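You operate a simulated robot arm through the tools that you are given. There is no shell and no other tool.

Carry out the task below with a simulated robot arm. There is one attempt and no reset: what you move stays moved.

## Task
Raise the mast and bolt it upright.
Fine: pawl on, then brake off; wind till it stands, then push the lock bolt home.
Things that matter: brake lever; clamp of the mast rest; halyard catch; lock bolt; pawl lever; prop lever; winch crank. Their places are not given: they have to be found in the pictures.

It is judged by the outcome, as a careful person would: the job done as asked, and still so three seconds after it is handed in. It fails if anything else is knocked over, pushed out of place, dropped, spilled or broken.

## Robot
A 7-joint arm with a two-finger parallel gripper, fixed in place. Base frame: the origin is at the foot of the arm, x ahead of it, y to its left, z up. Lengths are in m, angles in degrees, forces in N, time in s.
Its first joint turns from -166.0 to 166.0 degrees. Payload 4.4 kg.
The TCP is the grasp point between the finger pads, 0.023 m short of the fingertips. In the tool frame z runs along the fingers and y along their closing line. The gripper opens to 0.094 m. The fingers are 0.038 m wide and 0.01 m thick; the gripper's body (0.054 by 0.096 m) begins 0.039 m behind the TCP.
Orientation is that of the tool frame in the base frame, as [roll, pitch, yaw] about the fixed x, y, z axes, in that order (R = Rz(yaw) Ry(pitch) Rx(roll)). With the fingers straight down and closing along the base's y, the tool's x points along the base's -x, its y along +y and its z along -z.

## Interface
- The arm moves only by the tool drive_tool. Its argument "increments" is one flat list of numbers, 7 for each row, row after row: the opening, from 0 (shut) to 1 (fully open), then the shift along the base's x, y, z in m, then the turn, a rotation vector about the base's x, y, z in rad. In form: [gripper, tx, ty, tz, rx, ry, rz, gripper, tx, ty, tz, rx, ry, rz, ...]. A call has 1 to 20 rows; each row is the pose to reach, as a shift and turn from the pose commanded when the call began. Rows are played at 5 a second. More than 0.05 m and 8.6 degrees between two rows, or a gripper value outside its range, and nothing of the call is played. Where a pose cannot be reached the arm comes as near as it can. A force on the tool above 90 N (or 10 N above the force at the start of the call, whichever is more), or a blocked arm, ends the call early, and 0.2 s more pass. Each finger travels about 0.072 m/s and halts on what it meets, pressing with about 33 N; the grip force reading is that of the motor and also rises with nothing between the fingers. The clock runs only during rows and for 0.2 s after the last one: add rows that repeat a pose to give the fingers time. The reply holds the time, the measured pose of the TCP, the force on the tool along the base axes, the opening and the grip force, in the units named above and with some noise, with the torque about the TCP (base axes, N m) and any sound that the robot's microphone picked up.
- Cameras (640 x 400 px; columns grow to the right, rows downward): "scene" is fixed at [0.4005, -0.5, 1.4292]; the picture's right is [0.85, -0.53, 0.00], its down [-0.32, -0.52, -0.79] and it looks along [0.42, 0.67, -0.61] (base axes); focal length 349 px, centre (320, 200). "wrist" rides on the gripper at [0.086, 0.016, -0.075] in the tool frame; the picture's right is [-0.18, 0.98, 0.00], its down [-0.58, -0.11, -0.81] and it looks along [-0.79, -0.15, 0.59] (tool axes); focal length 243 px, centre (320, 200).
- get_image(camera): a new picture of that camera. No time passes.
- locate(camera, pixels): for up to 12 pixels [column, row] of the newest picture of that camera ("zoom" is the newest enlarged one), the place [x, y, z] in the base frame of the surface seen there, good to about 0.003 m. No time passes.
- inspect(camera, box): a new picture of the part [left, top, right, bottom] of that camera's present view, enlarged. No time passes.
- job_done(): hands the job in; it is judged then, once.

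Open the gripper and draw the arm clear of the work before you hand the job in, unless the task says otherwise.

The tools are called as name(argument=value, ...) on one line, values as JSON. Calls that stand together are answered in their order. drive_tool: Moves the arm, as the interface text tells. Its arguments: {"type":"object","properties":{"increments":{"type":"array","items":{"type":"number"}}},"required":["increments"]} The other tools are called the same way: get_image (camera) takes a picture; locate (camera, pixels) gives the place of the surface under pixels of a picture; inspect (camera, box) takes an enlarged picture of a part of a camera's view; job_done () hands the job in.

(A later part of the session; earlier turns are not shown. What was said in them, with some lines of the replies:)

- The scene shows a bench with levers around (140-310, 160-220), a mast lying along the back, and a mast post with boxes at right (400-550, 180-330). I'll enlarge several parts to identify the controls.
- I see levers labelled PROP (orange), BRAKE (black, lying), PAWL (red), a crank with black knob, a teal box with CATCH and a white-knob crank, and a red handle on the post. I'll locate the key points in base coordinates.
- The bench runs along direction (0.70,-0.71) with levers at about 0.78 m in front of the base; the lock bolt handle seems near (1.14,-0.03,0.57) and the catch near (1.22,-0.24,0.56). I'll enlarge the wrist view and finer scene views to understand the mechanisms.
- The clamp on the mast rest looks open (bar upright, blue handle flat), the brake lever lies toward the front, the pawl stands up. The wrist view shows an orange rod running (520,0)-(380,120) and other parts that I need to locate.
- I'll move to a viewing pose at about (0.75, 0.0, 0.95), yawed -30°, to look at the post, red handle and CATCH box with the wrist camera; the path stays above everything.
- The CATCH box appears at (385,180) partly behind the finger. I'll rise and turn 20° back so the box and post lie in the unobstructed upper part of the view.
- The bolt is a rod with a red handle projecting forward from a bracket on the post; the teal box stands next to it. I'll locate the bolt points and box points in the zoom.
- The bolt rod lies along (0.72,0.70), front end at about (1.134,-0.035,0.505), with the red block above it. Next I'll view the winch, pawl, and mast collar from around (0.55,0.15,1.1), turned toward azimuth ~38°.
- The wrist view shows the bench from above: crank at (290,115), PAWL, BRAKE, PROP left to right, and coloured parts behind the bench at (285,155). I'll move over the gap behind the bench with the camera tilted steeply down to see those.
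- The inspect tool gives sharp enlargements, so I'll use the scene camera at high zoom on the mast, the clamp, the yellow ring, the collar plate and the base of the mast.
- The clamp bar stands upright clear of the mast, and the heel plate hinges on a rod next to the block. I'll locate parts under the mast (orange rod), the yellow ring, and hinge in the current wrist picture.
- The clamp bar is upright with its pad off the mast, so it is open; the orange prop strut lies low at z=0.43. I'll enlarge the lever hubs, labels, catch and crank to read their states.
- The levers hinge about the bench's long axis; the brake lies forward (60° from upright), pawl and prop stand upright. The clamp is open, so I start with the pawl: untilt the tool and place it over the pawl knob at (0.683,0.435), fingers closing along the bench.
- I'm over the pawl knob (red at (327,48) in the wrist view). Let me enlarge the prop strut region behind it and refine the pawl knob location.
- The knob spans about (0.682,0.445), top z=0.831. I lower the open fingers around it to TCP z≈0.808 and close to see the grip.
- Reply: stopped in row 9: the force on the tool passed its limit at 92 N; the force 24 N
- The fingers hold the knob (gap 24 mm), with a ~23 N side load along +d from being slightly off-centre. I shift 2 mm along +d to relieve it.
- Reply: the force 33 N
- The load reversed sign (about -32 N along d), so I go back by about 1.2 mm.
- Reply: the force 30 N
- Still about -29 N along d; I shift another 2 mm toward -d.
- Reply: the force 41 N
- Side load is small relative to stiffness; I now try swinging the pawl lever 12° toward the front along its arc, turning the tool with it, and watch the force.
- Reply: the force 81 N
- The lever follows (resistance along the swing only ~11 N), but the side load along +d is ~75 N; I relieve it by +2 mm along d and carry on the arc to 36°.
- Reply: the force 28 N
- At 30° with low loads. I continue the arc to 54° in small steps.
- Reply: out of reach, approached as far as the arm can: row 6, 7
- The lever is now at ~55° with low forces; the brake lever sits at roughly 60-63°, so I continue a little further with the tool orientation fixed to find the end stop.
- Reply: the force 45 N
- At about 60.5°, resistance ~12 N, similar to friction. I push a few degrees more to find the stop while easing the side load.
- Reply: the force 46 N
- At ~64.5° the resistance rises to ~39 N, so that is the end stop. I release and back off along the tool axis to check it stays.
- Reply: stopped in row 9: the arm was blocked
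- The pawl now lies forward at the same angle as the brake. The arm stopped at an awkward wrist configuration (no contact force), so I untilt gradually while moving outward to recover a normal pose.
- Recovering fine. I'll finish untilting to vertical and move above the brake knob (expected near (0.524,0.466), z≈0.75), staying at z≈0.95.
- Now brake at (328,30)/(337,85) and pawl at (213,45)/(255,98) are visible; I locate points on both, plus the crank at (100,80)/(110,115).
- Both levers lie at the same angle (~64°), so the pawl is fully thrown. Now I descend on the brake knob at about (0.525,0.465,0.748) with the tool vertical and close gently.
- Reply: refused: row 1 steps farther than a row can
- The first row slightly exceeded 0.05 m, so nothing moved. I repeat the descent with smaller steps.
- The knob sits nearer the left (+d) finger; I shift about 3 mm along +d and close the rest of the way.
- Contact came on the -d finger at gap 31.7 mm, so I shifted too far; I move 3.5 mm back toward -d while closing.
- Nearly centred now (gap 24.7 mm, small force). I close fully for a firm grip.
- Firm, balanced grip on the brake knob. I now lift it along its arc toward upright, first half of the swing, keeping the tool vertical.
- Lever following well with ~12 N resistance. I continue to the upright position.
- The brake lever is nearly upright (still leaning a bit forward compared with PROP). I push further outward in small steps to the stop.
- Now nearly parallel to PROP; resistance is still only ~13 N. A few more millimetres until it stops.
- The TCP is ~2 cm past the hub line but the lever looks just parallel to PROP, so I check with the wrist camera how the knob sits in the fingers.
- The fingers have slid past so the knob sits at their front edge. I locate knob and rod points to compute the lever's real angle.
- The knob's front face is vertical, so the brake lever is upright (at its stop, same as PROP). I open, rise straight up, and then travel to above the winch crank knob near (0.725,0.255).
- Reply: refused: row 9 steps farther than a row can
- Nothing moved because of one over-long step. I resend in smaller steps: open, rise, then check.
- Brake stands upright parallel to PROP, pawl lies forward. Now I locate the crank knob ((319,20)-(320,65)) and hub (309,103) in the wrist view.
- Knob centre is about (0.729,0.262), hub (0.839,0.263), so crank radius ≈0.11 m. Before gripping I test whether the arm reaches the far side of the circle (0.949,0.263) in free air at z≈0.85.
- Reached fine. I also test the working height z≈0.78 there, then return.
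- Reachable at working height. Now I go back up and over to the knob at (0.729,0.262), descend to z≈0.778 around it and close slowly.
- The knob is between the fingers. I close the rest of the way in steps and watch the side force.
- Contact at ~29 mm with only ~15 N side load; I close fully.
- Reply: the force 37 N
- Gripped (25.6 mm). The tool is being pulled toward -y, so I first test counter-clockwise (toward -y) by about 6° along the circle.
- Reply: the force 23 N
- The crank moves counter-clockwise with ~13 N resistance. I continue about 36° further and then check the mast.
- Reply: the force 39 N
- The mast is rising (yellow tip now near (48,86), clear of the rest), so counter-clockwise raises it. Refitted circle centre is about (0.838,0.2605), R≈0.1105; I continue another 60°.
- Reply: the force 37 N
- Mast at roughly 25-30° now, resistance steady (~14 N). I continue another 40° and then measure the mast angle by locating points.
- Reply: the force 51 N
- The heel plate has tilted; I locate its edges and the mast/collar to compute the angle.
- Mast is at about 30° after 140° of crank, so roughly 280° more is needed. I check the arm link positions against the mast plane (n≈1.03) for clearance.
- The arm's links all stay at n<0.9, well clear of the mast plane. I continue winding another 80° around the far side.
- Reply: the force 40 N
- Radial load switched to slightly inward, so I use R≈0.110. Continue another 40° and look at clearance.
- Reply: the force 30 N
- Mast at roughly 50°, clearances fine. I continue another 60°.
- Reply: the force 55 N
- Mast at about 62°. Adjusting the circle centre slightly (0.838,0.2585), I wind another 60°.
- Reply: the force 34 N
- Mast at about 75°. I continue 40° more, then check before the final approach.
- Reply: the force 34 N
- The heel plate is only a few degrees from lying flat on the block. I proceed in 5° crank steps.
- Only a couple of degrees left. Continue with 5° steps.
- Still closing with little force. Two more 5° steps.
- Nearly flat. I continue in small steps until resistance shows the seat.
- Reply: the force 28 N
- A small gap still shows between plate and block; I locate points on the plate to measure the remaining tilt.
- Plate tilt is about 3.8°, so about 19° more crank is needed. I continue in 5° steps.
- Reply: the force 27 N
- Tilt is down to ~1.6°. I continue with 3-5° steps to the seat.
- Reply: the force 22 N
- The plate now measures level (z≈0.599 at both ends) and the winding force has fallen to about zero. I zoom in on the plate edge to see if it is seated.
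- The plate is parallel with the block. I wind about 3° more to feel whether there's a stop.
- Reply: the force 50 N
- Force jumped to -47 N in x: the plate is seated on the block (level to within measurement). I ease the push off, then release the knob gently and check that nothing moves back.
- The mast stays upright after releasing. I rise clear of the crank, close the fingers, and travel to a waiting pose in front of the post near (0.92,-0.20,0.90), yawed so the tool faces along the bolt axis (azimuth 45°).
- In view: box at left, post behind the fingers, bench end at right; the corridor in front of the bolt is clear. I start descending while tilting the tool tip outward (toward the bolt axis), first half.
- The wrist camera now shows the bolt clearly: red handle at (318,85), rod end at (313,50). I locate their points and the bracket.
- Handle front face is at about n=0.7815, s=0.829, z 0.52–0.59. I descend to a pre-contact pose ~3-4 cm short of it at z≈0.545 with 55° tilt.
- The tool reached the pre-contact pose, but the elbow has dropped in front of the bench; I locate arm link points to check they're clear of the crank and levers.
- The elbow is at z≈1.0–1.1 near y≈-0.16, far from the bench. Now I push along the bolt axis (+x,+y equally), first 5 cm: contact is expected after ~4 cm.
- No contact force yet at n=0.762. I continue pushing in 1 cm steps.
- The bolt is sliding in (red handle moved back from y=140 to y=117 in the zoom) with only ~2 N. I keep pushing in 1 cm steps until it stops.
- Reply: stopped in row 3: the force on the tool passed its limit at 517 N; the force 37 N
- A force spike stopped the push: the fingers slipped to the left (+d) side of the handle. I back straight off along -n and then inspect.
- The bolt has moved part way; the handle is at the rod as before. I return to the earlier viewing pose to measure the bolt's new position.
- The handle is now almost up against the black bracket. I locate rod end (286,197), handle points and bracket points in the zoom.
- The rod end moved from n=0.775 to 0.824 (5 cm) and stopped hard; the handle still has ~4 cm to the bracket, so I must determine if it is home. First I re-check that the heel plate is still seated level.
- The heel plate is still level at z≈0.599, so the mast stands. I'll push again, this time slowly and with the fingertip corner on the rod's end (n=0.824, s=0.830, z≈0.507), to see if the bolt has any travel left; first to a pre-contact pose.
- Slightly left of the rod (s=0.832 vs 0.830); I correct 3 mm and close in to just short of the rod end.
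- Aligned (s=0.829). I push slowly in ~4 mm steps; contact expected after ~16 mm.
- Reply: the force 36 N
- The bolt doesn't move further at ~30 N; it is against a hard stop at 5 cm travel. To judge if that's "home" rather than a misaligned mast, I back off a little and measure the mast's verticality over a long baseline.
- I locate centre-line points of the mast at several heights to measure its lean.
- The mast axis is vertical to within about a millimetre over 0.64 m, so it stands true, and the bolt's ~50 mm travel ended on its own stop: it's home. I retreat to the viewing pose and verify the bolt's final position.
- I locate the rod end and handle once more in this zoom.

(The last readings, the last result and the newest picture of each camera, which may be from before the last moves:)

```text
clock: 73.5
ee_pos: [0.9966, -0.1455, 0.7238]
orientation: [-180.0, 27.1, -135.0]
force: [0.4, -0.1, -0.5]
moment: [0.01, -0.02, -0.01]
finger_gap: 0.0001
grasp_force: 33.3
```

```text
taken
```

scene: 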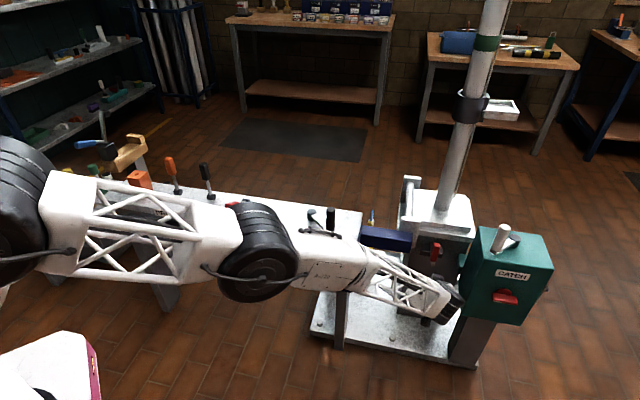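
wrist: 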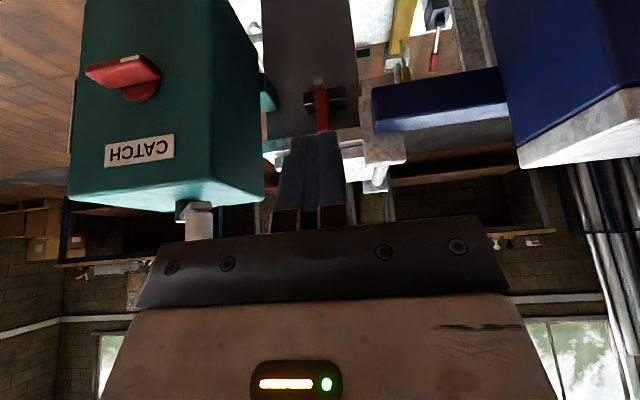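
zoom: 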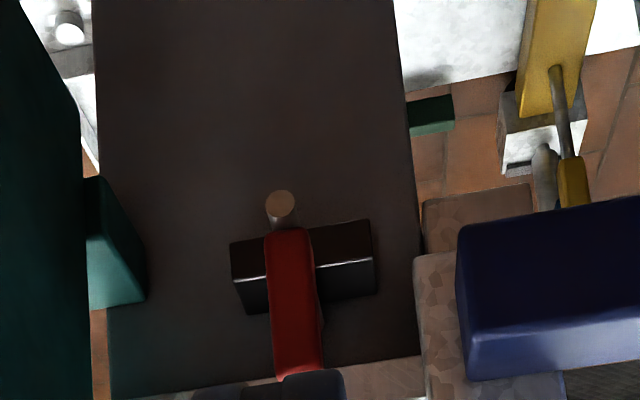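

Rod end stays at n≈0.825 (≈51 mm travel, at its stop). Now I retreat upright and away from the work, and open the gripper.

drive_tool(increments=[0, -0.02, -0.014, 0.04, -0.083, 0.083, 0, 0, -0.04, -0.028, 0.085, -0.166, 0.166, 0, 0, -0.06, -0.042, 0.13, -0.25, 0.25, 0, 0, -0.077, -0.055, 0.176, -0.333, 0.333, 0, 0.3, -0.11, -0.05, 0.2, -0.333, 0.333, 0, 0.6, -0.15, -0.04, 0.22, -0.333, 0.333, 0, 0.9, -0.19, -0.03, 0.24, -0.333, 0.333, 0, 1, -0.23, -0.02, 0.26, -0.333, 0.333, 0, 1, -0.27, -0.01, 0.28, -0.333, 0.333, 0, 1, -0.31, 0.0, 0.3, -0.333, 0.333, 0, 1, -0.35, 0.01, 0.32, -0.333, 0.333, 0])

get_image(camera="scene")

inspect(camera="scene", box=[390, 180, 490, 280])

inspect(camera="scene", box=[150, 130, 350, 250])

```text
refused: row 2 steps farther than a row can; nothing moved
```

```text
taken
```

scene: 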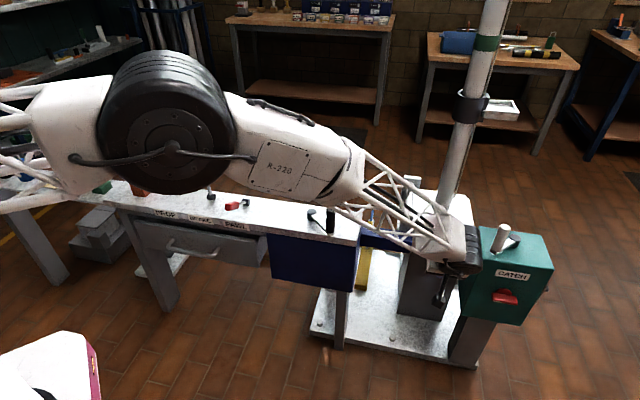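

```text
4.00 times, centred on (440, 230) of scene
```

zoom: 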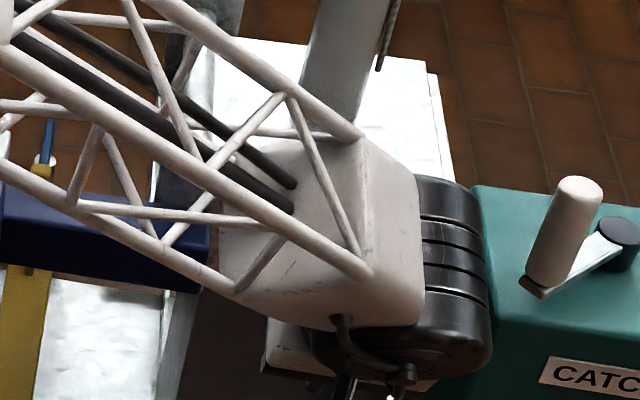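

```text
3.20 times, centred on (250, 190) of scene
```

zoom: 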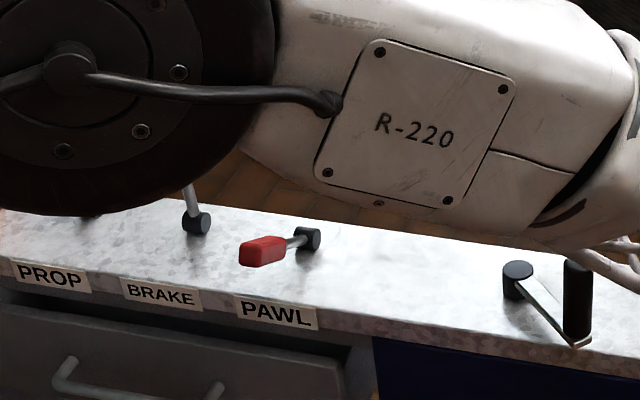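

One row was too long, so nothing moved. I resend the retreat with smaller steps.

drive_tool(increments=[0, -0.016, -0.011, 0.035, -0.067, 0.067, 0, 0, -0.032, -0.022, 0.07, -0.133, 0.133, 0, 0, -0.047, -0.033, 0.105, -0.2, 0.2, 0, 0, -0.062, -0.044, 0.14, -0.266, 0.266, 0, 0, -0.077, -0.055, 0.176, -0.333, 0.333, 0, 0.3, -0.11, -0.05, 0.2, -0.333, 0.333, 0, 0.6, -0.15, -0.04, 0.22, -0.333, 0.333, 0, 0.9, -0.19, -0.03, 0.24, -0.333, 0.333, 0, 1, -0.23, -0.02, 0.26, -0.333, 0.333, 0, 1, -0.27, -0.01, 0.28, -0.333, 0.333, 0, 1, -0.31, 0.0, 0.3, -0.333, 0.333, 0, 1, -0.35, 0.01, 0.32, -0.333, 0.333, 0])

get_image(camera="scene")

inspect(camera="scene", box=[390, 180, 490, 280])

inspect(camera="scene", box=[150, 130, 350, 250])

get_image(camera="wrist")

```text
clock: 76.1
ee_pos: [0.6486, -0.1356, 1.0439]
orientation: [-180.0, 0.2, -134.8]
force: [0.5, 0.3, -0.2]
moment: [0.0, -0.03, -0.05]
finger_gap: 0.094
grasp_force: 0.1
```

```text
taken
```

scene: 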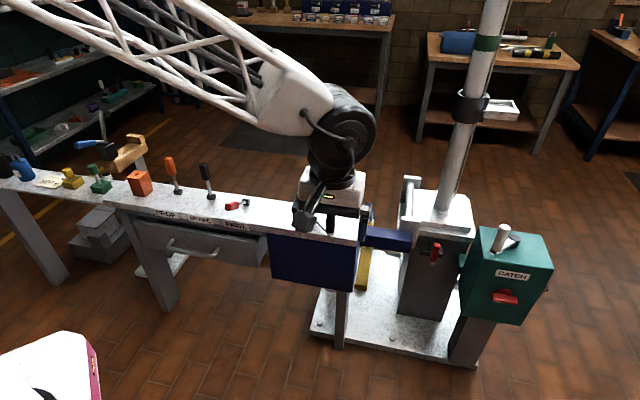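

```text
4.00 times, centred on (440, 230) of scene
```

zoom: 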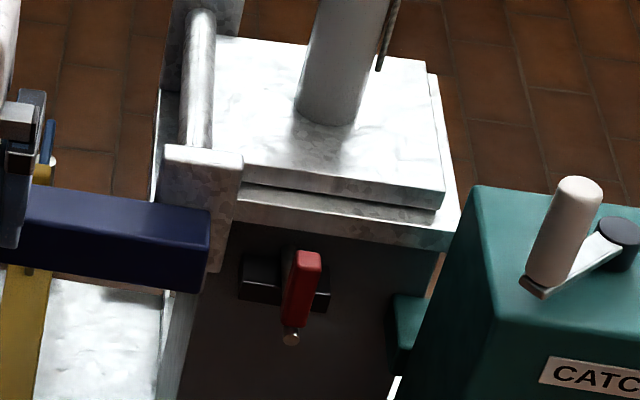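

```text
3.20 times, centred on (250, 190) of scene
```

zoom: 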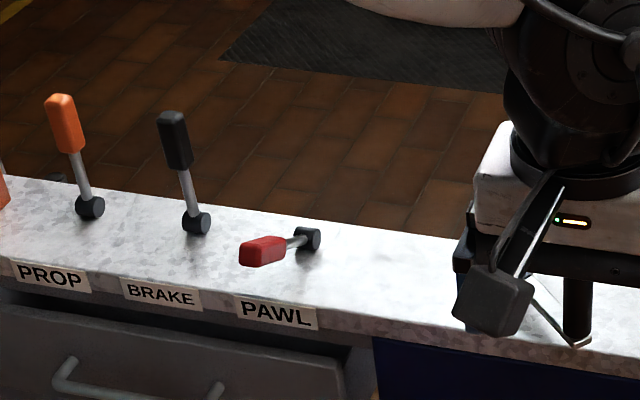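

```text
taken
```

wrist: 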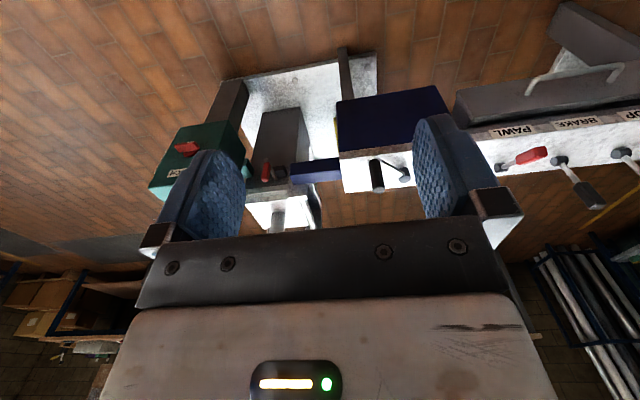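

Final check: the mast stands vertical with a level heel plate, the bolt handle is pushed in to its stop, pawl lies on, brake stands off, and the CATCH, PROP and clamp are untouched; the gripper is open and clear at (0.65,-0.14,1.04). I hand the job in.

job_done()

```text
The job is handed in.
```

The mast is up and bolted, and I've handed the job in. The one thing I could only infer is that the bolt is fully home.

- **Pawl and brake:** I threw the pawl lever forward first, then stood the brake lever up. Nothing on the bench marks on and off. I took forward as on for the pawl because the crank turned freely once the brake stood up, and I never tested it separately. I heard no ratchet clicks while winding.
- **Mast:** I wound the crank about 450° until it stopped hard. The heel plate is level, and the mast is vertical to within a couple of millimetres over 0.64 m.
- **Lock bolt:** it slid in about 50 mm and met a hard stop. A second slow push at about 30 N did not move it. The handle still sits about 4 cm short of the bracket. I judged it home because the mast was true when it stopped.
- **Force spike:** during the first push the force on the tool briefly passed 500 N when the bolt stopped. I saw no damage, and nothing was out of place afterwards.
- **Left alone:** the clamp of the mast rest was already open. I did not touch the prop lever or the halyard catch.

The gripper is open and the arm is drawn clear.
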